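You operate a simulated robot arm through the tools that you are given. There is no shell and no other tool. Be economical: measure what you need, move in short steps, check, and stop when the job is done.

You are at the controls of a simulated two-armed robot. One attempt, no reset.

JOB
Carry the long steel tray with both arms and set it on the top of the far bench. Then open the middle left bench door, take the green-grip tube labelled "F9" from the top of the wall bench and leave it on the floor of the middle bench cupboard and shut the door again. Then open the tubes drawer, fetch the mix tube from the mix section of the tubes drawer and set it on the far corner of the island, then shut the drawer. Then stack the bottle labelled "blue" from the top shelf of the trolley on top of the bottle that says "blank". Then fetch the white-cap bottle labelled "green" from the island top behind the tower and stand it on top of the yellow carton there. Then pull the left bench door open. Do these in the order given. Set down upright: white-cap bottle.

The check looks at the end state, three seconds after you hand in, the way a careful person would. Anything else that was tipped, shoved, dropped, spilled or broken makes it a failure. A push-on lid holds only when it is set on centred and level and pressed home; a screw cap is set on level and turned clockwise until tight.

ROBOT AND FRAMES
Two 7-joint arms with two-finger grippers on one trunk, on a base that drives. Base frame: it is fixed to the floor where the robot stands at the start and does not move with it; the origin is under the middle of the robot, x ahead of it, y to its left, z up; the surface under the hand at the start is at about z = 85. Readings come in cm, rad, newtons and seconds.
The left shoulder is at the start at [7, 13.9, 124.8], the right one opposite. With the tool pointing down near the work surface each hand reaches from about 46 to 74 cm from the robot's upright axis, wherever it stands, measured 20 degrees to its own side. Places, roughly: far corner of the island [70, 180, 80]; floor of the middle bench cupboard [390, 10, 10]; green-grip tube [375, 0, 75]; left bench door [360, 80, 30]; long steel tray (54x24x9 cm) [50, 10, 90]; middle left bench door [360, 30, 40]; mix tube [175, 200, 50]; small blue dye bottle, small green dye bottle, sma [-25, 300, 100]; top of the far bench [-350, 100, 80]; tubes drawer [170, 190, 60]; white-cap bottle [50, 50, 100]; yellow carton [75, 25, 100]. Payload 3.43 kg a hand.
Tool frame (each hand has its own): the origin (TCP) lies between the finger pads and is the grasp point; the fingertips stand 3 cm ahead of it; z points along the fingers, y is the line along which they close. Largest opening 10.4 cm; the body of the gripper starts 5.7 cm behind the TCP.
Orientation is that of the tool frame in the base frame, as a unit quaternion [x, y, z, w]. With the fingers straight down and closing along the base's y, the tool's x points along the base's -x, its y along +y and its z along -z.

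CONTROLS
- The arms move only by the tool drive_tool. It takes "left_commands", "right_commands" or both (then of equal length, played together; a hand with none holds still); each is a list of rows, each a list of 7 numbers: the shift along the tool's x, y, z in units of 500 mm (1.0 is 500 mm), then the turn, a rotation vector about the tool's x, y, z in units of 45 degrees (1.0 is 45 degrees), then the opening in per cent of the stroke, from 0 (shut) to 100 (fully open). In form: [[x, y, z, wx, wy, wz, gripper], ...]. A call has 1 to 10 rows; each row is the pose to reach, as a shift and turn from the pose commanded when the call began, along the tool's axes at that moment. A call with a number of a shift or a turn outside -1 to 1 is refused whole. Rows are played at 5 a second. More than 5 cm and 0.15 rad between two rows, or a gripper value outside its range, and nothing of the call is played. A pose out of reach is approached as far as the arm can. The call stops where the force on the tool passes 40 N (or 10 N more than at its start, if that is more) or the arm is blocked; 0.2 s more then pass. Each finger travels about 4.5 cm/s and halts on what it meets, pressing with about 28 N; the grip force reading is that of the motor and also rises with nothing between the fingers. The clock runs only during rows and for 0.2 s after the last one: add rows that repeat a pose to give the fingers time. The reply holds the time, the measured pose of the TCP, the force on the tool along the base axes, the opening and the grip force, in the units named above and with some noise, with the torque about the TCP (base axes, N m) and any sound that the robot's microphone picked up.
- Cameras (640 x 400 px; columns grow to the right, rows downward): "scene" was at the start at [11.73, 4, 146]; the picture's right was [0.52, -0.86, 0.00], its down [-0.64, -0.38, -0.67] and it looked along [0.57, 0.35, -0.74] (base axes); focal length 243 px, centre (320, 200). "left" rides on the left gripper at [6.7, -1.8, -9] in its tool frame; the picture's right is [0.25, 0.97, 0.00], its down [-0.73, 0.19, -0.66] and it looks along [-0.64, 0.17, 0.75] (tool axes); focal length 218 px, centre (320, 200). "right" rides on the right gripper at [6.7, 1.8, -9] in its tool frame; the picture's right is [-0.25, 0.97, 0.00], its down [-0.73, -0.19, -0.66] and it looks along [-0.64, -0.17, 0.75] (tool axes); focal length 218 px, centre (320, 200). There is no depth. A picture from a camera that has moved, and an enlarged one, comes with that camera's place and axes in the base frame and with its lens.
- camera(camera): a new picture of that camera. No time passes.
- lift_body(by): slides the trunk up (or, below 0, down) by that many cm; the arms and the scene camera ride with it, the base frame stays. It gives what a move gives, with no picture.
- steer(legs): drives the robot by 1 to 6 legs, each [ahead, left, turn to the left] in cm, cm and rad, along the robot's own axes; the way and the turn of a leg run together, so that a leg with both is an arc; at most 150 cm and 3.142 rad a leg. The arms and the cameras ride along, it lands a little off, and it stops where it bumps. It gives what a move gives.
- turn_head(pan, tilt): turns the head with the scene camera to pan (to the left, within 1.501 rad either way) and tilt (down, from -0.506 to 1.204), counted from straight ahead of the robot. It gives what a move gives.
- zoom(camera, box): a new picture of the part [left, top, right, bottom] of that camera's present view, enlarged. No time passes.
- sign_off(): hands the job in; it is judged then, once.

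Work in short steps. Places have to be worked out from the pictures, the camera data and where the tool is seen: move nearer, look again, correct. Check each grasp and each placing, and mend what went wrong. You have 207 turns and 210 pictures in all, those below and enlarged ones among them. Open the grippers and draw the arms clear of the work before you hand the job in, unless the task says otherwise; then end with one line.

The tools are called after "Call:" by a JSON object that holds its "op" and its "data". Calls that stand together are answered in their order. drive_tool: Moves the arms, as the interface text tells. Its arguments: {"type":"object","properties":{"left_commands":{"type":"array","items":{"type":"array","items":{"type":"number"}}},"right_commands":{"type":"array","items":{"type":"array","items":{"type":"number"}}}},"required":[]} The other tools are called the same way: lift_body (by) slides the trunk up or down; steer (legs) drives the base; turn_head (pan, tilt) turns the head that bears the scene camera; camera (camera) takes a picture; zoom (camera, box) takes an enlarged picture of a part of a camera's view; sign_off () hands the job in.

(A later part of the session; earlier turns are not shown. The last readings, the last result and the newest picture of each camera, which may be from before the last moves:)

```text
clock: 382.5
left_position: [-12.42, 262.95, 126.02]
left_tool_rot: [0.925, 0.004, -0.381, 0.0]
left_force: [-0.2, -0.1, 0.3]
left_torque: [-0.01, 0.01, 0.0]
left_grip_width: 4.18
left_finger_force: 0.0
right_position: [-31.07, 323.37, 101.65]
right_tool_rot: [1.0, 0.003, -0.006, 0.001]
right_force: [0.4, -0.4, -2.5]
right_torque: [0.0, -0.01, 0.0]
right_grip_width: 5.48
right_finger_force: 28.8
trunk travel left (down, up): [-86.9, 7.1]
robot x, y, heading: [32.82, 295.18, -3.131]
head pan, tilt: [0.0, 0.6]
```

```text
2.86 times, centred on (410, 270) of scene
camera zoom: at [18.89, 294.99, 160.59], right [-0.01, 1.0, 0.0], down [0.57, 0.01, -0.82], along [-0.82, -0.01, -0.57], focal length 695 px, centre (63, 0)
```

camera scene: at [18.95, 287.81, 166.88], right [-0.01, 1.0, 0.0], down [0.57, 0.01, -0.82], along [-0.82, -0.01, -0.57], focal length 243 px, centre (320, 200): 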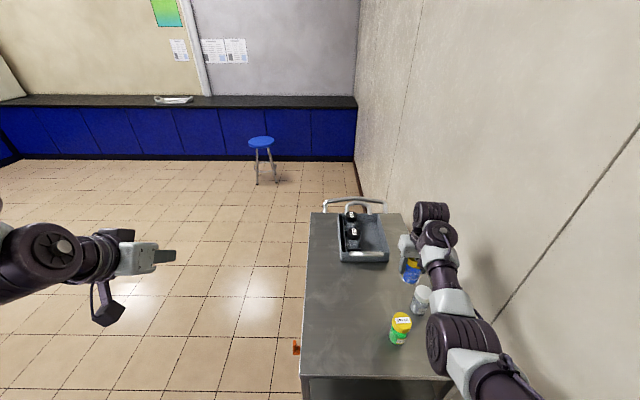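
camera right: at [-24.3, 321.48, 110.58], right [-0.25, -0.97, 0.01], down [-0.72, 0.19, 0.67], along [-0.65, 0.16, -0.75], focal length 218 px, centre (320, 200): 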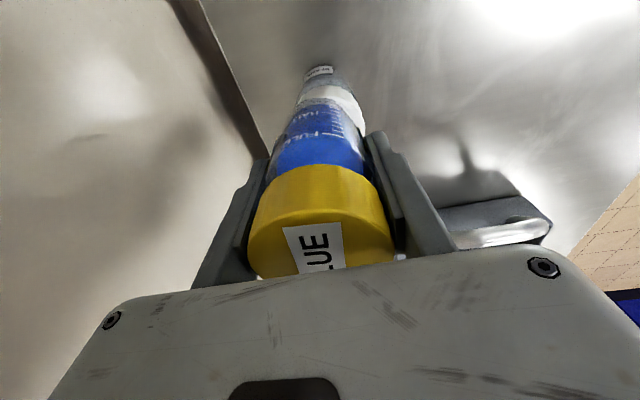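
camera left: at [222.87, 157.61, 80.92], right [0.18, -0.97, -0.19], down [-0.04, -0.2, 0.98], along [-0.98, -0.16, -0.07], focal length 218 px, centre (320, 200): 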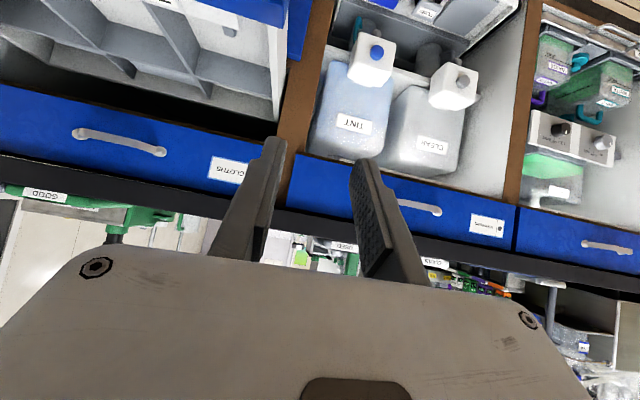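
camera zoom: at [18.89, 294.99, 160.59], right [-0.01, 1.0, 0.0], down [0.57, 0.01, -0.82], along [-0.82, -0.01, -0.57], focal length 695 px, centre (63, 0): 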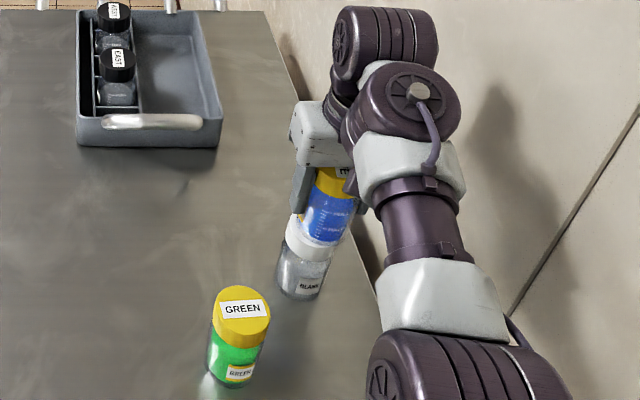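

Blue sits ~1.1 cm too far to +y; correct it, then view.

Call:
{"op": "drive_tool", "data": {"right_commands": [[0, 0.021, 0, 0, 0, 0, 0], [0, 0.021, 0, 0, 0, 0, 0]]}}

Call:
{"op": "camera", "data": {"camera": "right"}}

Call:
{"op": "zoom", "data": {"camera": "scene", "box": [430, 250, 490, 310]}}

```text
clock: 383.1
left_position: [-12.29, 262.93, 126.06]
left_tool_rot: [0.925, 0.003, -0.381, -0.002]
left_force: [-0.2, 0.2, 0.3]
left_torque: [0.01, 0.01, -0.01]
left_grip_width: 4.17
left_finger_force: 0.0
right_position: [-31.11, 322.0, 101.58]
right_tool_rot: [1.0, 0.003, -0.006, 0.0]
right_force: [0.8, 1.2, -3.0]
right_torque: [-0.03, 0.01, 0.03]
right_grip_width: 5.49
right_finger_force: 28.0
trunk travel left (down, up): [-86.9, 7.1]
robot x, y, heading: [32.76, 295.2, -3.134]
head pan, tilt: [0.0, 0.6]
```

```text
74 pictures are left
camera right: at [-24.31, 320.35, 110.58], right [-0.25, -0.97, 0.0], down [-0.72, 0.19, 0.67], along [-0.65, 0.16, -0.75], focal length 218 px, centre (320, 200)
```

right: 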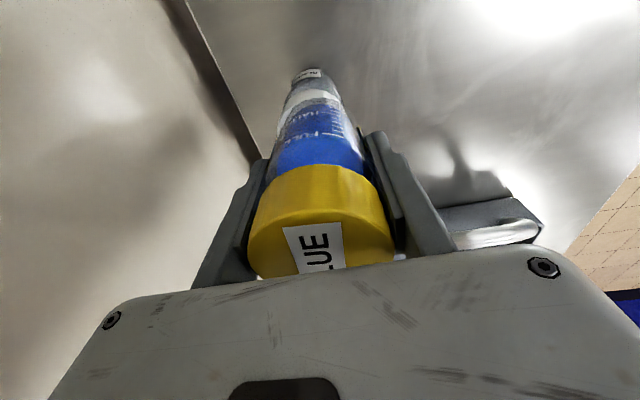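

```text
6.67 times, centred on (460, 280) of scene
camera zoom: at [18.87, 294.92, 160.59], right [-0.01, 1.0, 0.0], down [0.57, 0.01, -0.82], along [-0.82, -0.01, -0.57], focal length 1621 px, centre (-613, -333)
```

zoom: 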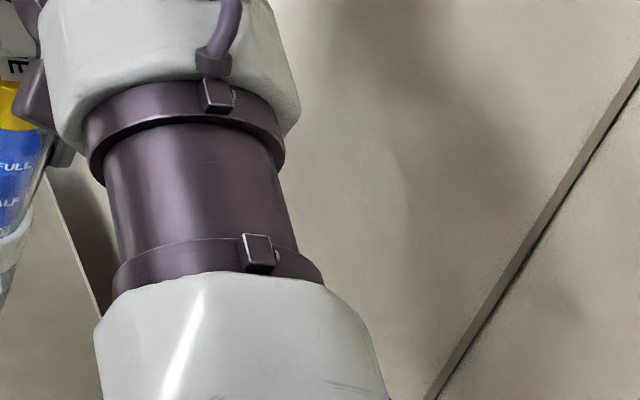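

Between the two views BLANK's centre is y≈322.5; shift +0.45 and look at a close zoom of the joint.

Call:
{"op": "drive_tool", "data": {"right_commands": [[0, -0.009, 0, 0, 0, 0, 0], [0, -0.009, 0, 0, 0, 0, 0]]}}

Call:
{"op": "zoom", "data": {"camera": "right", "box": [240, 50, 400, 180]}}

Call:
{"op": "zoom", "data": {"camera": "scene", "box": [420, 240, 480, 310]}}

```text
clock: 383.7
left_position: [-12.33, 262.94, 126.0]
left_tool_rot: [0.925, 0.004, -0.38, -0.002]
left_force: [0.1, -0.7, -0.1]
left_torque: [0.02, 0.0, -0.03]
left_grip_width: 4.16
left_finger_force: 0.1
right_position: [-31.08, 322.53, 101.67]
right_tool_rot: [1.0, 0.003, -0.007, 0.001]
right_force: [-0.2, -0.8, -1.9]
right_torque: [0.01, 0.03, 0.03]
right_grip_width: 5.47
right_finger_force: 27.5
trunk travel left (down, up): [-86.9, 7.1]
robot x, y, heading: [32.75, 295.42, -3.129]
head pan, tilt: [0.0, 0.6]
```

```text
3.08 times, centred on (320, 115) of right
camera zoom: at [-24.31, 320.83, 110.57], right [-0.25, -0.97, 0.0], down [-0.72, 0.19, 0.67], along [-0.65, 0.16, -0.75], focal length 672 px, centre (320, 462)
```

zoom: 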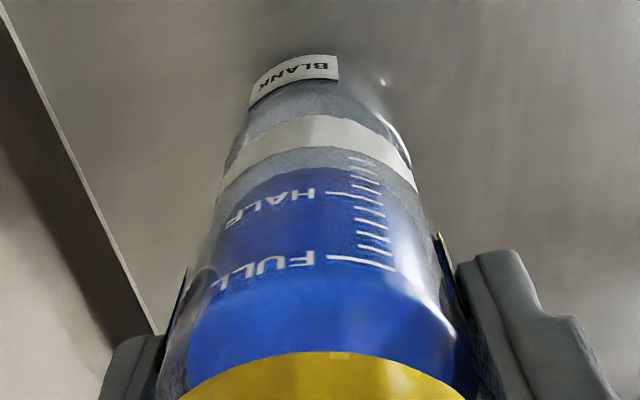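

```text
5.71 times, centred on (450, 275) of scene
camera zoom: at [18.86, 294.89, 160.59], right [-0.01, 1.0, 0.0], down [0.57, 0.01, -0.82], along [-0.82, -0.01, -0.57], focal length 1389 px, centre (-423, -229)
```

zoom: 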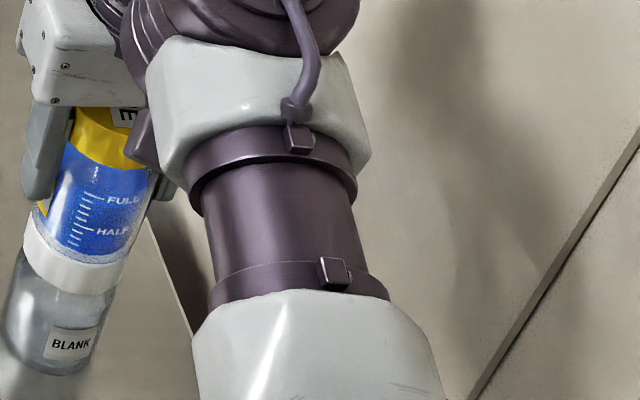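

Aligned in both views. Lower in 0.4 cm steps until contact.

Call:
{"op": "drive_tool", "data": {"right_commands": [[0, 0, 0.008, 0, 0, 0, 0], [0, 0, 0.016, 0, 0, 0, 0], [0, 0, 0.022, 0, 0, 0, 0], [0, 0, 0.028, 0, 0, 0, 0], [0, 0, 0.034, 0, 0, 0, 0]]}}

Call:
{"op": "zoom", "data": {"camera": "scene", "box": [420, 240, 480, 310]}}

```text
clock: 384.9
left_position: [-12.06, 262.74, 126.11]
left_tool_rot: [0.924, 0.005, -0.382, -0.002]
left_force: [0.1, 1.2, -0.4]
left_torque: [0.02, -0.01, 0.03]
left_grip_width: 4.18
left_finger_force: 0.0
right_position: [-30.86, 322.44, 100.31]
right_tool_rot: [1.0, 0.002, -0.008, 0.001]
right_force: [-0.7, 2.2, 21.6]
right_torque: [0.06, 0.08, 0.03]
right_grip_width: 5.47
right_finger_force: 28.0
trunk travel left (down, up): [-86.9, 7.1]
robot x, y, heading: [32.5, 295.58, -3.13]
head pan, tilt: [0.0, 0.6]
```

```text
5.71 times, centred on (450, 275) of scene
camera zoom: at [19.27, 294.74, 160.63], right [-0.01, 1.0, 0.0], down [0.56, 0.01, -0.83], along [-0.83, -0.01, -0.56], focal length 1389 px, centre (-423, -229)
```

zoom: 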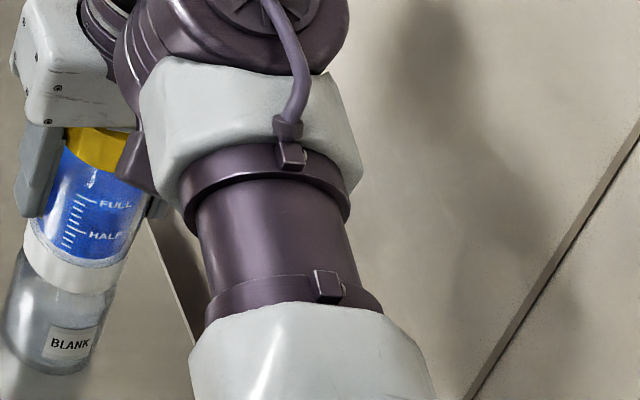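

Contact at exactly the predicted height. Release gently.

Call:
{"op": "drive_tool", "data": {"right_commands": [[0, 0, -0.002, 0, 0, 0, 56], [0, 0, -0.002, 0, 0, 0, 62], [0, 0, -0.002, 0, 0, 0, 75], [0, 0, -0.002, 0, 0, 0, 85], [0, 0, -0.002, 0, 0, 0, 85]]}}

Call:
{"op": "camera", "data": {"camera": "right"}}

Call:
{"op": "zoom", "data": {"camera": "scene", "box": [400, 230, 480, 310]}}

```text
clock: 386.1
left_position: [-12.31, 262.84, 125.98]
left_tool_rot: [0.925, 0.004, -0.38, -0.001]
left_force: [-0.3, 0.1, 0.1]
left_torque: [-0.01, 0.04, 0.02]
left_grip_width: 4.17
left_finger_force: 0.1
right_position: [-31.08, 322.5, 99.87]
right_tool_rot: [1.0, 0.003, -0.006, 0.001]
right_force: [-0.6, 0.3, -0.1]
right_torque: [0.0, -0.04, 0.01]
right_grip_width: 8.82
right_finger_force: 0.1
trunk travel left (down, up): [-86.9, 7.1]
robot x, y, heading: [32.62, 295.31, -3.132]
head pan, tilt: [0.0, 0.6]
```

```text
69 pictures are left
camera right: at [-24.31, 320.78, 108.99], right [-0.25, -0.97, 0.0], down [-0.72, 0.19, 0.67], along [-0.65, 0.16, -0.75], focal length 218 px, centre (320, 200)
```

right: 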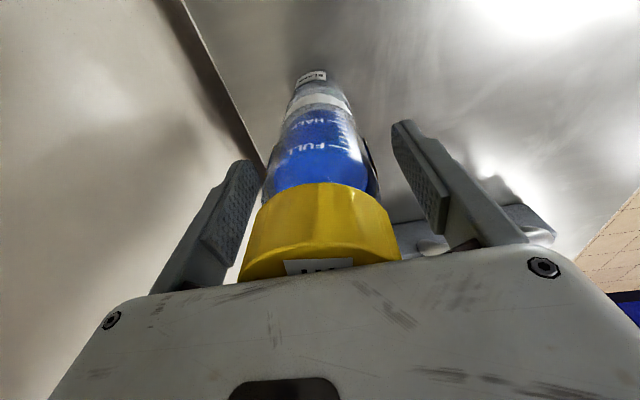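

```text
5.00 times, centred on (440, 270) of scene
camera zoom: at [18.89, 294.86, 160.59], right [-0.01, 1.0, 0.0], down [0.57, 0.01, -0.82], along [-0.82, -0.01, -0.57], focal length 1216 px, centre (-280, -150)
```

zoom: 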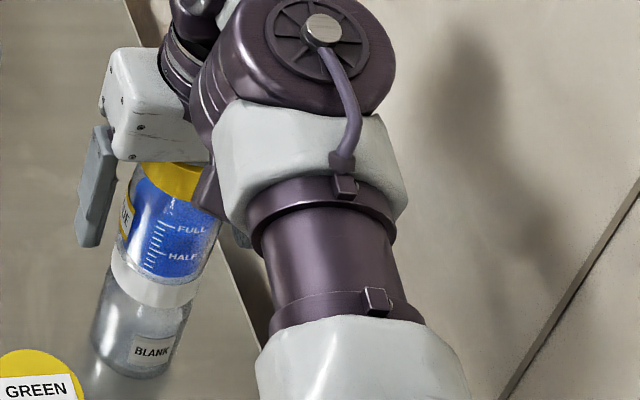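

Stack stands. Raise the hand straight up 11 cm.

Call:
{"op": "drive_tool", "data": {"right_commands": [[0, 0, -0.03, 0, 0, 0, 90], [0, 0, -0.06, 0, 0, 0, 90], [0, 0, -0.1, 0, 0, 0, 90], [0, 0, -0.15, 0, 0, 0, 90], [0, 0, -0.22, 0, 0, 0, 90]]}}

Call:
{"op": "camera", "data": {"camera": "right"}}

```text
clock: 387.3
left_position: [-12.34, 262.9, 125.91]
left_tool_rot: [0.925, 0.004, -0.381, -0.002]
left_force: [0.6, 0.6, 0.3]
left_torque: [0.0, 0.03, -0.02]
left_grip_width: 4.18
left_finger_force: 0.1
right_position: [-32.9, 322.6, 108.94]
right_tool_rot: [1.0, 0.002, -0.007, 0.001]
right_force: [-0.1, -0.5, 0.1]
right_torque: [-0.02, 0.02, 0.02]
right_grip_width: 9.34
right_finger_force: 0.1
right hand out of reach, approached as far as the arm can: row 4, 5
trunk travel left (down, up): [-86.9, 7.1]
robot x, y, heading: [32.81, 294.99, -3.133]
head pan, tilt: [0.0, 0.6]
```

```text
67 pictures are left
camera right: at [-26.11, 320.79, 117.93], right [-0.25, -0.97, 0.0], down [-0.72, 0.19, 0.67], along [-0.65, 0.16, -0.75], focal length 218 px, centre (320, 200)
```

right: 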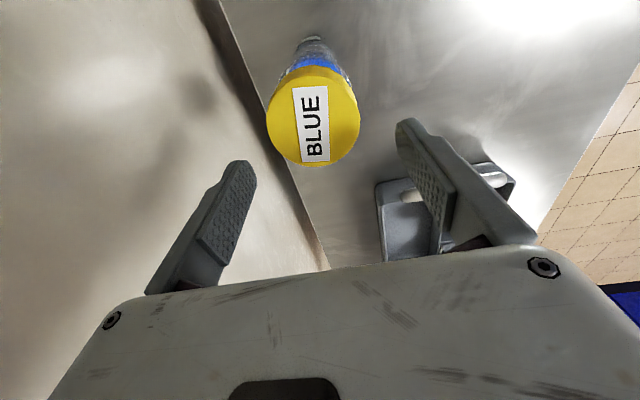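

Still standing. Raise trunk another 6.5 cm and reverse away.

Call:
{"op": "lift_body", "data": {"by": 6.5}}

Call:
{"op": "steer", "data": {"legs": [[-45, 3, 0]]}}

Call:
{"op": "zoom", "data": {"camera": "scene", "box": [290, 150, 450, 280]}}

```text
clock: 388.4
left_position: [-12.23, 262.92, 132.52]
left_tool_rot: [0.925, 0.004, -0.38, -0.002]
left_force: [0.0, -0.1, -0.9]
left_torque: [0.0, 0.01, -0.01]
left_grip_width: 4.16
left_finger_force: 0.1
right_position: [-32.85, 322.52, 115.55]
right_tool_rot: [1.0, 0.002, -0.007, 0.001]
right_force: [-0.3, 0.4, 0.9]
right_torque: [0.0, -0.02, -0.01]
right_grip_width: 9.37
right_finger_force: 0.0
trunk travel left (down, up): [-93.4, 0.6]
robot x, y, heading: [32.54, 294.83, -3.13]
head pan, tilt: [0.0, 0.6]
```

```text
clock: 391.1
left_position: [32.1, 260.47, 132.32]
left_tool_rot: [0.925, 0.003, -0.38, -0.002]
left_force: [-0.2, 0.3, -1.1]
left_torque: [0.02, 0.0, 0.02]
left_grip_width: 4.2
left_finger_force: 0.1
right_position: [11.75, 320.07, 115.48]
right_tool_rot: [1.0, 0.002, -0.006, 0.001]
right_force: [0.9, -0.9, 0.1]
right_torque: [0.01, -0.03, -0.01]
right_grip_width: 9.34
right_finger_force: 0.0
trunk travel left (down, up): [-93.4, 0.6]
robot x, y, heading: [77.06, 292.19, -3.131]
head pan, tilt: [0.0, 0.6]
```

```text
3.08 times, centred on (370, 215) of scene
camera zoom: at [63.34, 292.4, 167.06], right [-0.01, 1.0, 0.0], down [0.57, 0.01, -0.82], along [-0.82, -0.01, -0.57], focal length 748 px, centre (166, 154)
```

zoom: 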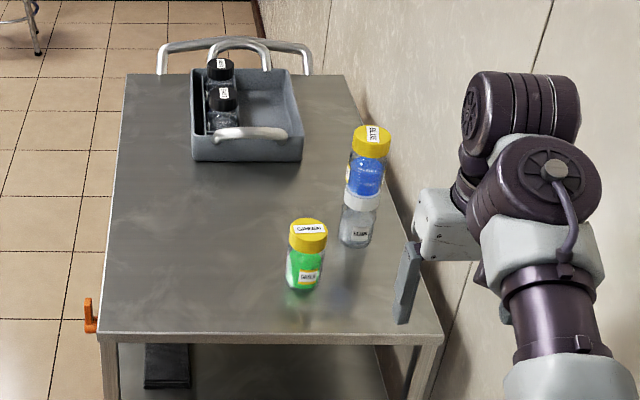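

Stacking verified. Next, the island front side: turn and pass diagonally between trolley and island, then face the island.

Call:
{"op": "steer", "data": {"legs": [[0, 0, 0.58], [138, 0, 0], [0, 0, 1.3], [0, 0, 1.26]]}}

Call:
{"op": "camera", "data": {"camera": "scene"}}

```text
clock: 406.0
left_position: [7.2, 247.61, 132.46]
left_tool_rot: [-0.004, 0.925, -0.002, 0.38]
left_force: [0.2, -0.4, -0.2]
left_torque: [0.02, 0.01, 0.01]
left_grip_width: 4.17
left_finger_force: 0.0
right_position: [27.62, 188.03, 115.52]
right_tool_rot: [-0.001, 1.0, 0.001, 0.007]
right_force: [0.1, 0.3, -0.2]
right_torque: [0.01, 0.0, 0.01]
right_grip_width: 9.36
right_finger_force: 0.0
trunk travel left (down, up): [-93.4, 0.6]
robot x, y, heading: [-37.7, 215.43, 0.011]
head pan, tilt: [0.0, 0.6]
```

```text
65 pictures are left
camera scene: at [-24.08, 215.49, 167.09], right [0.01, -1.0, 0.0], down [-0.57, -0.01, -0.82], along [0.82, 0.01, -0.57], focal length 243 px, centre (320, 200)
```

scene: 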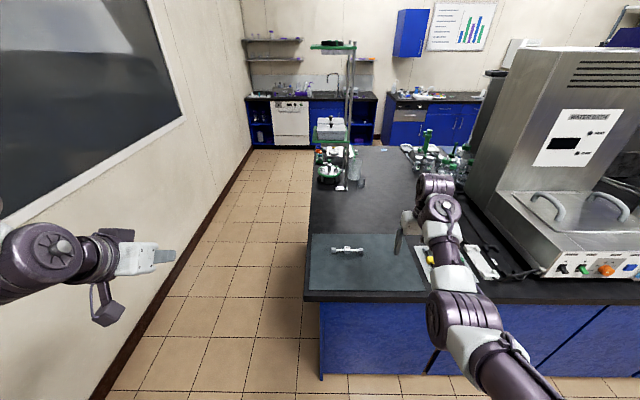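

Drive along the island to y≈60.

Call:
{"op": "steer", "data": {"legs": [[-8, 0, -0.01], [0, -78, 0], [0, -78, 0]]}}

Call:
{"op": "camera", "data": {"camera": "scene"}}

```text
clock: 414.6
left_position: [-0.84, 91.8, 132.34]
left_tool_rot: [0.002, 0.925, -0.005, 0.38]
left_force: [-0.2, 0.0, -0.6]
left_torque: [0.0, 0.04, 0.0]
left_grip_width: 4.14
left_finger_force: 0.0
right_position: [18.89, 31.83, 115.41]
right_tool_rot: [0.005, 1.0, 0.0, 0.007]
right_force: [-0.2, 0.5, -0.5]
right_torque: [0.0, 0.0, 0.02]
right_grip_width: 9.35
right_finger_force: 0.0
trunk travel left (down, up): [-93.4, 0.6]
robot x, y, heading: [-46.31, 60.03, -0.002]
head pan, tilt: [0.0, 0.6]
```

```text
64 pictures are left
camera scene: at [-32.57, 60.06, 167.09], right [0.0, -1.0, 0.0], down [-0.57, 0.0, -0.82], along [0.82, 0.0, -0.57], focal length 243 px, centre (320, 200)
```

scene: 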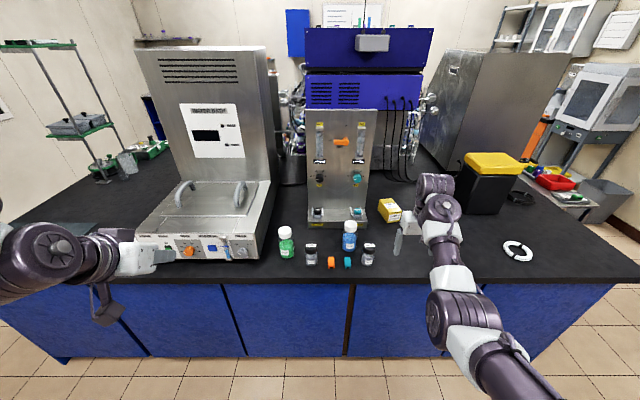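

Call:
{"op": "zoom", "data": {"camera": "scene", "box": [260, 180, 430, 280]}}

Call:
{"op": "zoom", "data": {"camera": "scene", "box": [270, 218, 320, 270]}}

```text
3.76 times, centred on (345, 230) of scene
camera zoom: at [-32.57, 60.06, 167.09], right [0.0, -1.0, 0.0], down [-0.57, 0.0, -0.82], along [0.82, 0.0, -0.57], focal length 915 px, centre (226, 87)
```

zoom: 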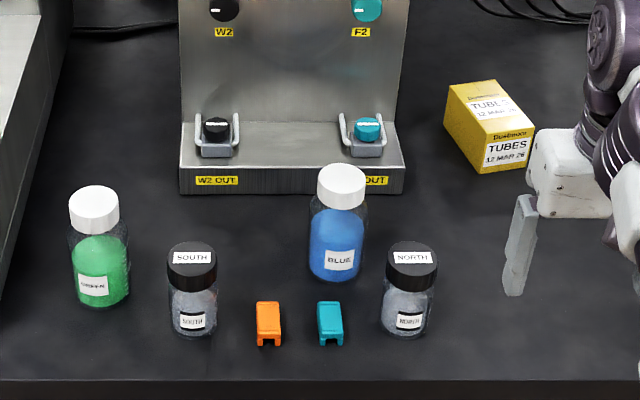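

```text
7.69 times, centred on (295, 244) of scene
camera zoom: at [-32.57, 60.06, 167.09], right [0.0, -1.0, 0.0], down [-0.57, 0.0, -0.82], along [0.82, 0.0, -0.57], focal length 1870 px, centre (512, -138)
```

zoom: 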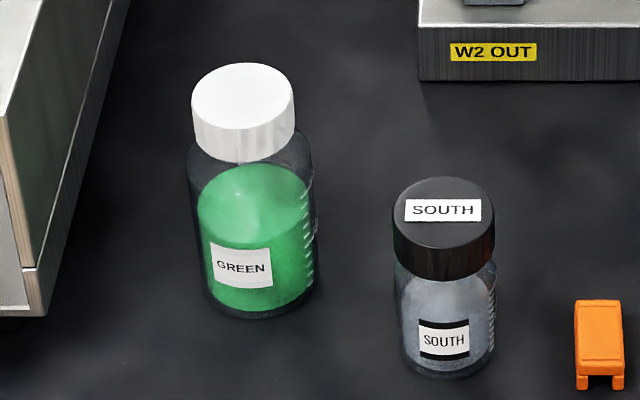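

GREEN (white cap) is at ≈[43.3, 74.6], cap top ≈99; carton top centre ≈[71.2, 22.9], z≈91. Move the right hand over the GREEN bottle.

Call:
{"op": "steer", "data": {"legs": [[0, 42.5, 0], [23, 0, 0]]}}

Call:
{"op": "camera", "data": {"camera": "right"}}

Call:
{"op": "camera", "data": {"camera": "scene"}}

```text
clock: 418.6
left_position: [21.8, 134.29, 132.64]
left_tool_rot: [0.002, 0.924, -0.004, 0.382]
left_force: [-0.1, 0.4, 0.6]
left_torque: [-0.03, -0.01, 0.0]
left_grip_width: 4.17
left_finger_force: 0.0
right_position: [41.64, 74.48, 115.83]
right_tool_rot: [0.004, 1.0, 0.001, 0.009]
right_force: [0.8, -0.8, -0.6]
right_torque: [-0.02, -0.03, 0.0]
right_grip_width: 9.35
right_finger_force: 0.1
trunk travel left (down, up): [-93.4, 0.6]
robot x, y, heading: [-23.28, 102.3, 0.001]
head pan, tilt: [0.0, 0.6]
```

```text
61 pictures are left
camera right: at [34.65, 76.22, 124.69], right [0.26, 0.97, 0.01], down [0.72, -0.2, 0.67], along [0.65, -0.17, -0.74], focal length 218 px, centre (320, 200)
```

right: 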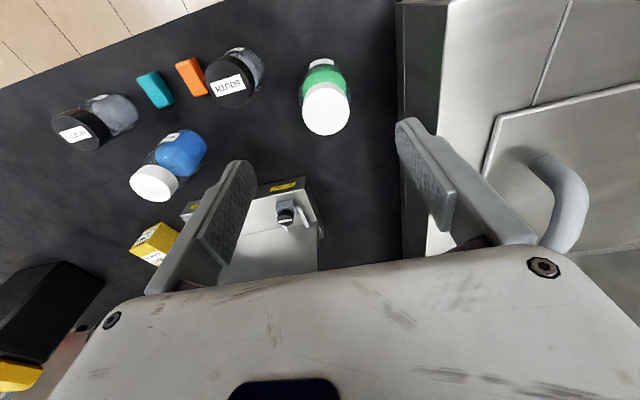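

```text
60 pictures are left
camera scene: at [-10.09, 102.58, 167.14], right [0.0, -1.0, 0.0], down [-0.56, 0.0, -0.83], along [0.83, 0.0, -0.56], focal length 243 px, centre (320, 200)
```

scene: 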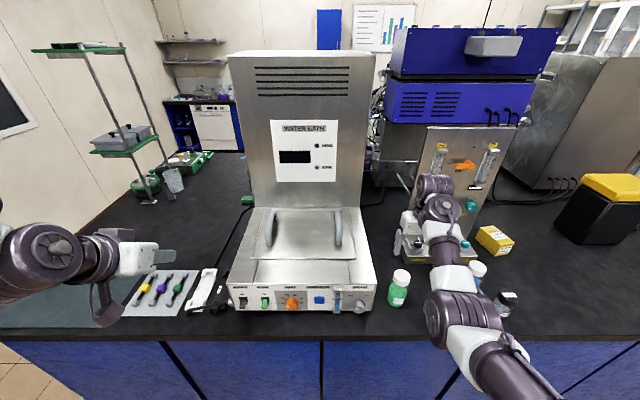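

Cap centre ≈[43.5, 74.7]; bath side at y≈87, enough room. Align and lower 12 cm.

Call:
{"op": "drive_tool", "data": {"right_commands": [[-0.037, 0.004, 0, 0, 0, 0, 85], [-0.037, 0.004, 0, 0, 0, 0, 80]]}}

Call:
{"op": "lift_body", "data": {"by": -12}}

Call:
{"op": "camera", "data": {"camera": "right"}}

```text
clock: 419.1
left_position: [21.93, 134.37, 132.57]
left_tool_rot: [0.001, 0.925, -0.004, 0.381]
left_force: [0.4, -0.2, 0.4]
left_torque: [0.01, 0.0, -0.03]
left_grip_width: 4.16
left_finger_force: 0.1
right_position: [43.64, 74.62, 115.7]
right_tool_rot: [0.004, 1.0, 0.001, 0.009]
right_force: [-0.8, 0.3, 0.7]
right_torque: [0.04, -0.02, 0.0]
right_grip_width: 8.34
right_finger_force: 0.1
trunk travel left (down, up): [-93.4, 0.6]
robot x, y, heading: [-23.43, 102.63, -0.0]
head pan, tilt: [0.0, 0.6]
```

```text
clock: 420.6
left_position: [22.21, 134.33, 120.47]
left_tool_rot: [0.002, 0.925, -0.004, 0.38]
left_force: [0.9, 0.3, 0.7]
left_torque: [0.05, -0.03, -0.03]
left_grip_width: 4.18
left_finger_force: 0.1
right_position: [43.89, 74.71, 103.63]
right_tool_rot: [0.005, 1.0, 0.0, 0.007]
right_force: [-0.2, 0.1, 0.4]
right_torque: [-0.02, -0.01, 0.0]
right_grip_width: 8.33
right_finger_force: 0.1
trunk travel left (down, up): [-81.4, 12.6]
robot x, y, heading: [-23.38, 102.7, -0.001]
head pan, tilt: [0.0, 0.6]
```

```text
59 pictures are left
camera right: at [36.94, 76.42, 112.55], right [0.26, 0.97, 0.0], down [0.72, -0.2, 0.67], along [0.64, -0.17, -0.75], focal length 218 px, centre (320, 200)
```

right: 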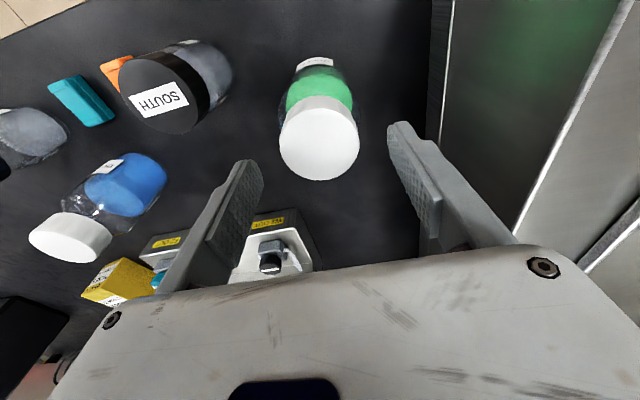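

Centred. Lower 7.2 cm to grip the cap and close.

Call:
{"op": "lift_body", "data": {"by": -7.4}}

Call:
{"op": "drive_tool", "data": {"right_commands": [[0, 0, 0, 0, 0, 0, 60], [0, 0, 0, 0, 0, 0, 40], [0, 0, 0, 0, 0, 0, 20], [0, 0, 0, 0, 0, 0, 0], [0, 0, 0, 0, 0, 0, 0], [0, 0, 0, 0, 0, 0, 0]]}}

Call:
{"op": "camera", "data": {"camera": "right"}}

```text
clock: 421.8
left_position: [22.09, 134.36, 113.08]
left_tool_rot: [0.002, 0.925, -0.004, 0.381]
left_force: [0.4, 0.0, 0.9]
left_torque: [0.01, 0.0, 0.0]
left_grip_width: 4.16
left_finger_force: 0.0
right_position: [43.83, 74.65, 96.19]
right_tool_rot: [0.005, 1.0, 0.001, 0.007]
right_force: [-0.3, 0.2, -0.3]
right_torque: [0.01, -0.01, 0.0]
right_grip_width: 8.33
right_finger_force: 0.0
trunk travel left (down, up): [-74.0, 20.0]
robot x, y, heading: [-23.64, 102.37, 0.0]
head pan, tilt: [0.0, 0.6]
```

```text
clock: 423.2
left_position: [22.24, 134.45, 113.13]
left_tool_rot: [0.002, 0.925, -0.004, 0.38]
left_force: [-0.4, 0.1, 0.1]
left_torque: [0.0, -0.01, 0.02]
left_grip_width: 4.14
left_finger_force: 0.0
right_position: [43.77, 74.66, 96.17]
right_tool_rot: [0.004, 1.0, 0.0, 0.007]
right_force: [-0.6, -0.4, 0.8]
right_torque: [-0.07, -0.03, -0.03]
right_grip_width: 6.88
right_finger_force: 28.0
trunk travel left (down, up): [-74.0, 20.0]
robot x, y, heading: [-23.46, 102.66, 0.002]
head pan, tilt: [0.0, 0.6]
```

```text
58 pictures are left
camera right: at [36.92, 76.4, 105.15], right [0.26, 0.97, 0.0], down [0.72, -0.2, 0.67], along [0.64, -0.17, -0.75], focal length 218 px, centre (320, 200)
```

right: 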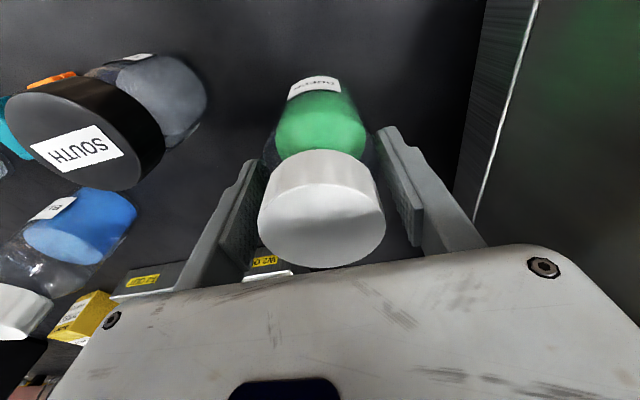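

It grips the body only with the tips (6.88 cm). Reopen, lower 1.6 cm and grip again.

Call:
{"op": "drive_tool", "data": {"right_commands": [[0, 0, 0, 0, 0, 0, 80], [0, 0, 0, 0, 0, 0, 80], [0, 0, 0.016, 0, 0, 0, 80], [0, 0, 0.032, 0, 0, 0, 80], [0, 0, 0.032, 0, 0, 0, 40], [0, 0, 0.032, 0, 0, 0, 0], [0, 0, 0.032, 0, 0, 0, 0], [0, 0, 0.032, 0, 0, 0, 0]]}}

Call:
{"op": "lift_body", "data": {"by": 19}}

Call:
{"op": "camera", "data": {"camera": "right"}}

```text
clock: 425.0
left_position: [22.25, 134.35, 113.03]
left_tool_rot: [0.002, 0.925, -0.004, 0.38]
left_force: [-0.6, 0.2, -0.3]
left_torque: [-0.03, 0.0, 0.01]
left_grip_width: 4.15
left_finger_force: 0.0
right_position: [43.86, 74.69, 94.5]
right_tool_rot: [0.004, 1.0, -0.001, 0.007]
right_force: [1.5, -2.3, -0.1]
right_torque: [-0.05, -0.18, -0.01]
right_grip_width: 6.9
right_finger_force: 27.9
trunk travel left (down, up): [-74.0, 20.0]
robot x, y, heading: [-23.22, 102.83, 0.001]
head pan, tilt: [0.0, 0.6]
```

```text
clock: 427.1
left_position: [22.2, 134.37, 132.07]
left_tool_rot: [0.001, 0.925, -0.004, 0.379]
left_force: [-0.1, -0.2, 0.3]
left_torque: [0.02, -0.03, 0.03]
left_grip_width: 4.16
left_finger_force: 0.0
right_position: [43.85, 74.71, 113.49]
right_tool_rot: [0.005, 1.0, 0.001, 0.007]
right_force: [0.9, -0.3, -3.7]
right_torque: [0.04, 0.0, -0.04]
right_grip_width: 6.86
right_finger_force: 28.1
trunk travel left (down, up): [-93.0, 1.0]
robot x, y, heading: [-23.31, 102.64, -0.002]
head pan, tilt: [0.0, 0.6]
```

```text
57 pictures are left
camera right: at [36.99, 76.41, 122.5], right [0.26, 0.97, 0.0], down [0.72, -0.2, 0.67], along [0.64, -0.17, -0.75], focal length 218 px, centre (320, 200)
```

right: 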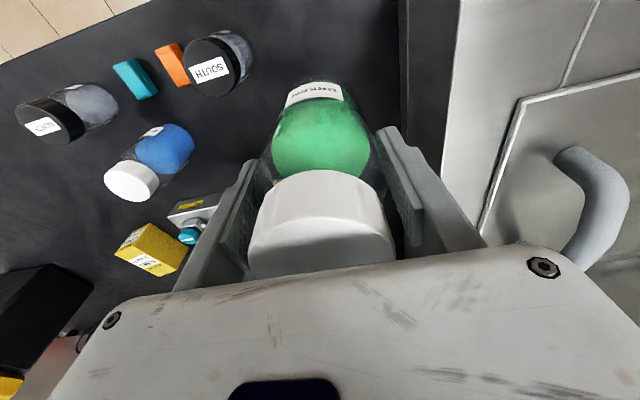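

Bottle lifted. Carry it to the right (y≈23), then look at the carton.

Call:
{"op": "steer", "data": {"legs": [[0, -51.8, 0], [10, 0, 0]]}}

Call:
{"op": "camera", "data": {"camera": "right"}}

Call:
{"op": "zoom", "data": {"camera": "scene", "box": [340, 160, 480, 280]}}

```text
clock: 430.8
left_position: [31.48, 82.69, 132.27]
left_tool_rot: [0.003, 0.924, -0.005, 0.383]
left_force: [-0.4, 0.6, -0.2]
left_torque: [-0.03, -0.02, 0.0]
left_grip_width: 4.19
left_finger_force: 0.1
right_position: [53.16, 23.04, 114.03]
right_tool_rot: [0.005, 1.0, 0.001, 0.01]
right_force: [-1.1, -0.5, -3.0]
right_torque: [-0.01, -0.03, 0.02]
right_grip_width: 6.88
right_finger_force: 28.2
trunk travel left (down, up): [-93.0, 1.0]
robot x, y, heading: [-13.3, 51.19, -0.003]
head pan, tilt: [0.0, 0.6]
```

```text
56 pictures are left
camera right: at [46.13, 24.82, 122.89], right [0.26, 0.96, 0.01], down [0.72, -0.2, 0.67], along [0.65, -0.17, -0.74], focal length 218 px, centre (320, 200)
```

right: 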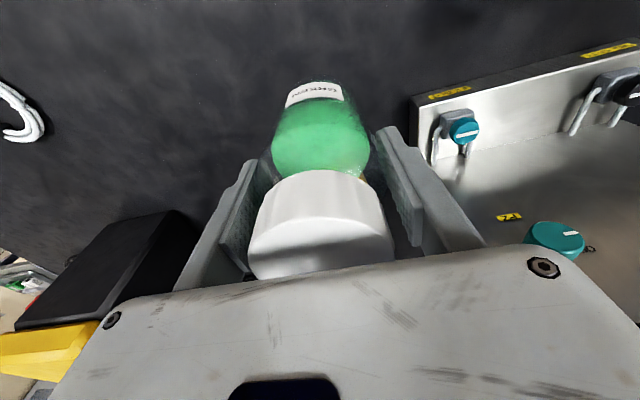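

```text
3.33 times, centred on (410, 220) of scene
camera zoom: at [-0.52, 51.1, 166.77], right [0.0, -1.0, 0.0], down [-0.56, 0.0, -0.83], along [0.83, 0.0, -0.56], focal length 810 px, centre (20, 133)
```

zoom: 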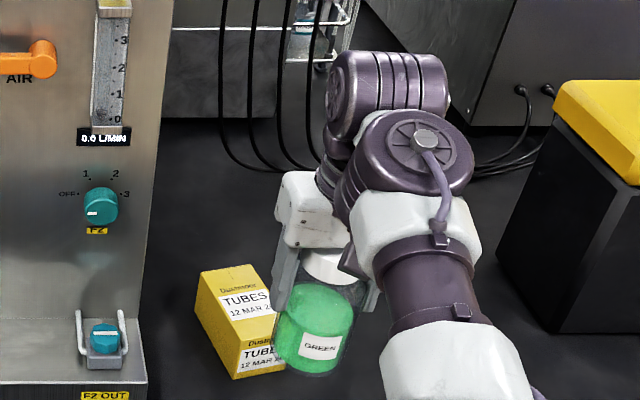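

Carton top centre ≈[72, 22.6], z≈91.4. Drive ahead 14.5 cm, then extend the arm 3.5 cm.

Call:
{"op": "steer", "data": {"legs": [[14.5, 0, 0]]}}

Call:
{"op": "drive_tool", "data": {"right_commands": [[-0.03, -0.005, 0, 0, 0, 0, 0], [-0.06, -0.01, 0, 0, 0, 0, 0], [-0.06, -0.01, 0, 0, 0, 0, 0]]}}

Call:
{"op": "zoom", "data": {"camera": "scene", "box": [340, 180, 480, 300]}}

```text
clock: 432.2
left_position: [46.32, 82.76, 132.26]
left_tool_rot: [0.003, 0.924, -0.005, 0.381]
left_force: [-0.4, -0.3, -0.5]
left_torque: [-0.04, 0.03, -0.01]
left_grip_width: 4.13
left_finger_force: 0.1
right_position: [68.0, 23.0, 113.85]
right_tool_rot: [0.005, 1.0, 0.001, 0.008]
right_force: [-0.4, -0.4, -2.9]
right_torque: [0.01, -0.01, 0.01]
right_grip_width: 6.88
right_finger_force: 28.1
trunk travel left (down, up): [-93.0, 1.0]
robot x, y, heading: [1.49, 51.28, -0.001]
head pan, tilt: [0.0, 0.6]
```

```text
clock: 433.0
left_position: [46.83, 82.65, 132.06]
left_tool_rot: [0.004, 0.925, -0.005, 0.38]
left_force: [-0.1, 0.0, 0.1]
left_torque: [0.03, 0.01, 0.01]
left_grip_width: 4.17
left_finger_force: 0.0
right_position: [71.26, 22.4, 113.57]
right_tool_rot: [0.005, 1.0, 0.0, 0.006]
right_force: [0.3, -1.4, -3.6]
right_torque: [0.02, 0.04, 0.04]
right_grip_width: 6.88
right_finger_force: 28.2
trunk travel left (down, up): [-93.0, 1.0]
robot x, y, heading: [0.92, 50.68, -0.002]
head pan, tilt: [0.0, 0.6]
```

```text
3.33 times, centred on (410, 240) of scene
camera zoom: at [15.12, 51.02, 166.67], right [0.0, -1.0, 0.0], down [-0.57, 0.0, -0.82], along [0.82, 0.0, -0.57], focal length 810 px, centre (20, 67)
```

zoom: 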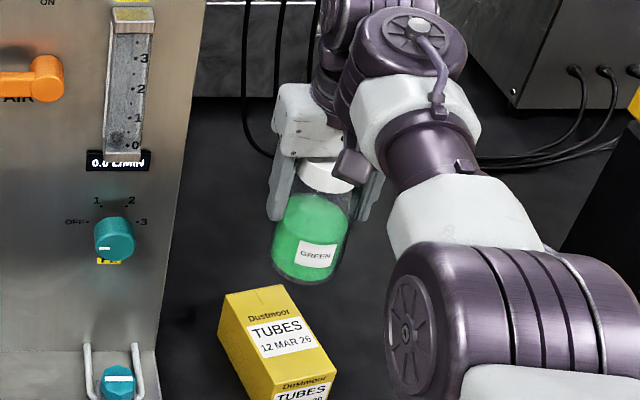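

Bottle is over the carton's middle ([71.9, 22.6]). Lower 11 cm and check.

Call:
{"op": "lift_body", "data": {"by": -11}}

Call:
{"op": "zoom", "data": {"camera": "scene", "box": [340, 180, 480, 300]}}

Call:
{"op": "camera", "data": {"camera": "right"}}

```text
clock: 434.4
left_position: [46.79, 82.63, 121.08]
left_tool_rot: [0.004, 0.925, -0.005, 0.38]
left_force: [0.7, 0.5, -0.7]
left_torque: [0.01, 0.0, -0.03]
left_grip_width: 4.15
left_finger_force: 0.0
right_position: [71.3, 22.43, 102.62]
right_tool_rot: [0.004, 1.0, 0.0, 0.006]
right_force: [-0.2, 0.8, -4.6]
right_torque: [0.02, 0.01, 0.01]
right_grip_width: 6.91
right_finger_force: 27.6
trunk travel left (down, up): [-82.0, 12.0]
robot x, y, heading: [1.6, 51.16, -0.004]
head pan, tilt: [0.0, 0.6]
```

```text
3.33 times, centred on (410, 240) of scene
camera zoom: at [15.02, 51.01, 155.68], right [0.0, -1.0, 0.0], down [-0.57, 0.0, -0.82], along [0.82, 0.0, -0.57], focal length 810 px, centre (20, 67)
```

zoom: 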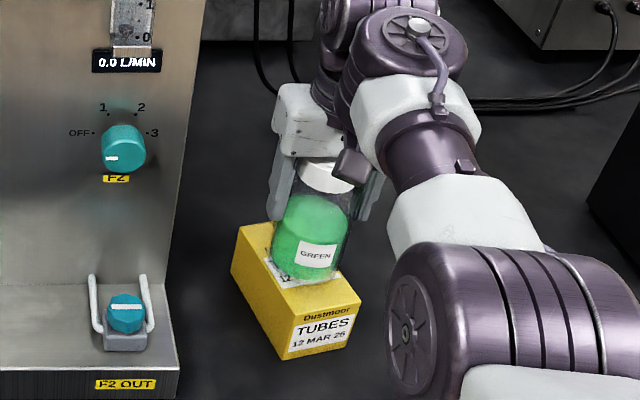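

```text
52 pictures are left
camera right: at [64.42, 24.25, 111.58], right [0.26, 0.96, 0.0], down [0.72, -0.2, 0.67], along [0.64, -0.17, -0.75], focal length 218 px, centre (320, 200)
```

right: 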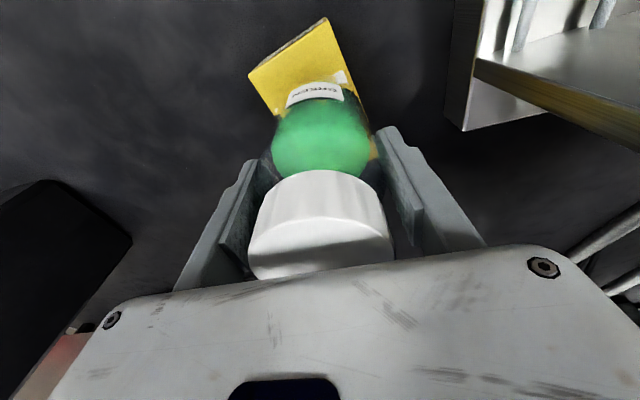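

Well centred. Lower in small steps until contact.

Call:
{"op": "drive_tool", "data": {"right_commands": [[0, 0, 0.01, 0, 0, 0, 0], [0, 0, 0.02, 0, 0, 0, 0], [0, 0, 0.028, 0, 0, 0, 0], [0, 0, 0.036, 0, 0, 0, 0], [0, 0, 0.042, 0, 0, 0, 0]]}}

Call:
{"op": "zoom", "data": {"camera": "scene", "box": [360, 200, 460, 290]}}

```text
clock: 435.6
left_position: [46.39, 82.86, 121.29]
left_tool_rot: [0.003, 0.924, -0.005, 0.382]
left_force: [1.1, 0.1, 0.4]
left_torque: [-0.01, -0.05, 0.03]
left_grip_width: 4.17
left_finger_force: 0.0
right_position: [71.04, 22.59, 100.9]
right_tool_rot: [0.005, 1.0, 0.0, 0.009]
right_force: [1.3, -1.8, 21.9]
right_torque: [-0.25, -0.14, 0.07]
right_grip_width: 6.87
right_finger_force: 28.1
trunk travel left (down, up): [-82.0, 12.0]
robot x, y, heading: [1.11, 51.06, -0.007]
head pan, tilt: [0.0, 0.6]
```

```text
4.44 times, centred on (410, 245) of scene
camera zoom: at [14.56, 51.18, 155.74], right [0.0, -1.0, 0.0], down [-0.56, 0.0, -0.83], along [0.83, 0.0, -0.56], focal length 1081 px, centre (-80, 0)
```

zoom: 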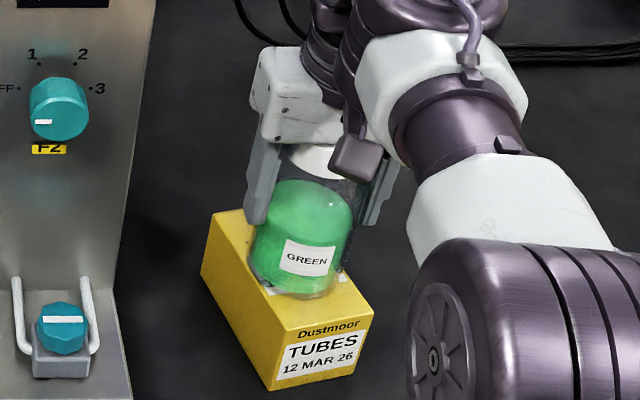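

Contact at 100.9 as predicted. Release and rise.

Call:
{"op": "drive_tool", "data": {"right_commands": [[0, 0, -0.004, 0, 0, 0, 68], [0, 0, -0.004, 0, 0, 0, 76], [0, 0, -0.004, 0, 0, 0, 86], [0, 0, -0.004, 0, 0, 0, 86], [0, 0, -0.03, 0, 0, 0, 86], [0, 0, -0.06, 0, 0, 0, 86], [0, 0, -0.06, 0, 0, 0, 86]]}}

Call:
{"op": "lift_body", "data": {"by": 11}}

Call:
{"op": "camera", "data": {"camera": "right"}}

Call:
{"op": "zoom", "data": {"camera": "scene", "box": [340, 180, 480, 300]}}

```text
clock: 437.2
left_position: [46.81, 82.72, 121.05]
left_tool_rot: [0.003, 0.925, -0.004, 0.38]
left_force: [0.4, -0.1, -0.1]
left_torque: [-0.02, 0.0, 0.01]
left_grip_width: 4.17
left_finger_force: 0.0
right_position: [71.25, 22.51, 103.54]
right_tool_rot: [0.006, 1.0, 0.001, 0.006]
right_force: [-1.6, 0.3, -0.2]
right_torque: [0.02, 0.0, 0.03]
right_grip_width: 8.93
right_finger_force: 0.0
trunk travel left (down, up): [-82.0, 12.0]
robot x, y, heading: [1.27, 50.84, -0.005]
head pan, tilt: [0.0, 0.6]
```

```text
clock: 438.6
left_position: [46.74, 82.79, 132.14]
left_tool_rot: [0.003, 0.925, -0.005, 0.38]
left_force: [0.6, 0.7, -0.5]
left_torque: [0.01, -0.01, 0.01]
left_grip_width: 4.17
left_finger_force: 0.0
right_position: [71.33, 22.49, 114.58]
right_tool_rot: [0.006, 1.0, 0.0, 0.006]
right_force: [0.4, 0.3, 0.3]
right_torque: [-0.01, 0.01, 0.01]
right_grip_width: 8.92
right_finger_force: 0.0
trunk travel left (down, up): [-93.0, 1.0]
robot x, y, heading: [0.71, 51.36, -0.002]
head pan, tilt: [0.0, 0.6]
```

```text
50 pictures are left
camera right: at [64.38, 24.27, 123.48], right [0.26, 0.96, 0.0], down [0.72, -0.2, 0.67], along [0.64, -0.17, -0.75], focal length 218 px, centre (320, 200)
```

right: 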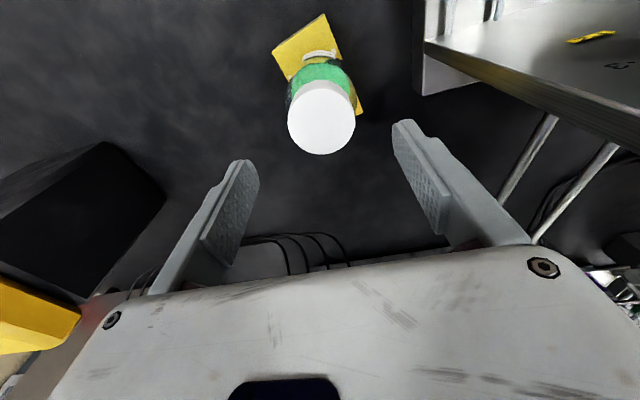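

```text
3.33 times, centred on (410, 240) of scene
camera zoom: at [14.96, 51.05, 166.68], right [0.0, -1.0, 0.0], down [-0.57, 0.0, -0.82], along [0.82, 0.0, -0.57], focal length 810 px, centre (20, 67)
```

zoom: 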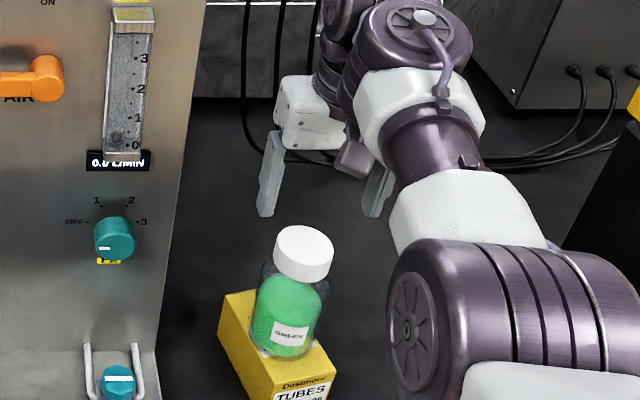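

Bottle stands upright on the carton. Now back off and travel to the wall bench again for the left bench door.

Call:
{"op": "steer", "data": {"legs": [[-46, 0, 0], [0, -85, 0], [0, -85, 0], [50, -20, 0], [100, 0, 0], [110, 15, 0]]}}

Call:
{"op": "steer", "data": {"legs": [[25, 120, 0], [0, 35, 0]]}}

Call:
{"op": "camera", "data": {"camera": "scene"}}

```text
clock: 462.4
left_position: [259.9, -90.84, 132.18]
left_tool_rot: [-0.004, 0.925, -0.002, 0.381]
left_force: [-0.4, -0.3, -0.7]
left_torque: [0.02, -0.01, 0.02]
left_grip_width: 4.16
left_finger_force: 0.1
right_position: [285.33, -150.76, 114.65]
right_tool_rot: [-0.002, 1.0, 0.001, 0.007]
right_force: [0.2, -0.5, -0.6]
right_torque: [-0.02, 0.0, 0.0]
right_grip_width: 8.95
right_finger_force: 0.1
trunk travel left (down, up): [-93.0, 1.0]
robot x, y, heading: [214.86, -123.31, 0.018]
head pan, tilt: [0.0, 0.6]
```

```text
clock: 470.5
left_position: [282.91, 64.04, 132.11]
left_tool_rot: [-0.003, 0.925, -0.002, 0.38]
left_force: [0.2, -0.3, 1.2]
left_torque: [0.0, 0.0, 0.02]
left_grip_width: 4.13
left_finger_force: 0.1
right_position: [308.18, 4.19, 114.45]
right_tool_rot: [-0.001, 1.0, 0.002, 0.006]
right_force: [0.6, 0.2, 0.1]
right_torque: [0.0, -0.04, -0.01]
right_grip_width: 8.94
right_finger_force: 0.0
trunk travel left (down, up): [-93.0, 1.0]
robot x, y, heading: [237.45, 32.15, 0.013]
head pan, tilt: [0.0, 0.6]
```

```text
48 pictures are left
camera scene: at [251.56, 31.9, 166.69], right [0.01, -1.0, 0.0], down [-0.57, 0.0, -0.82], along [0.82, 0.01, -0.57], focal length 243 px, centre (320, 200)
```

scene: 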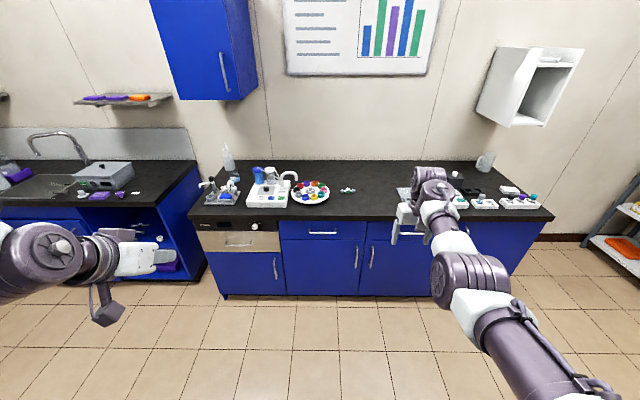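

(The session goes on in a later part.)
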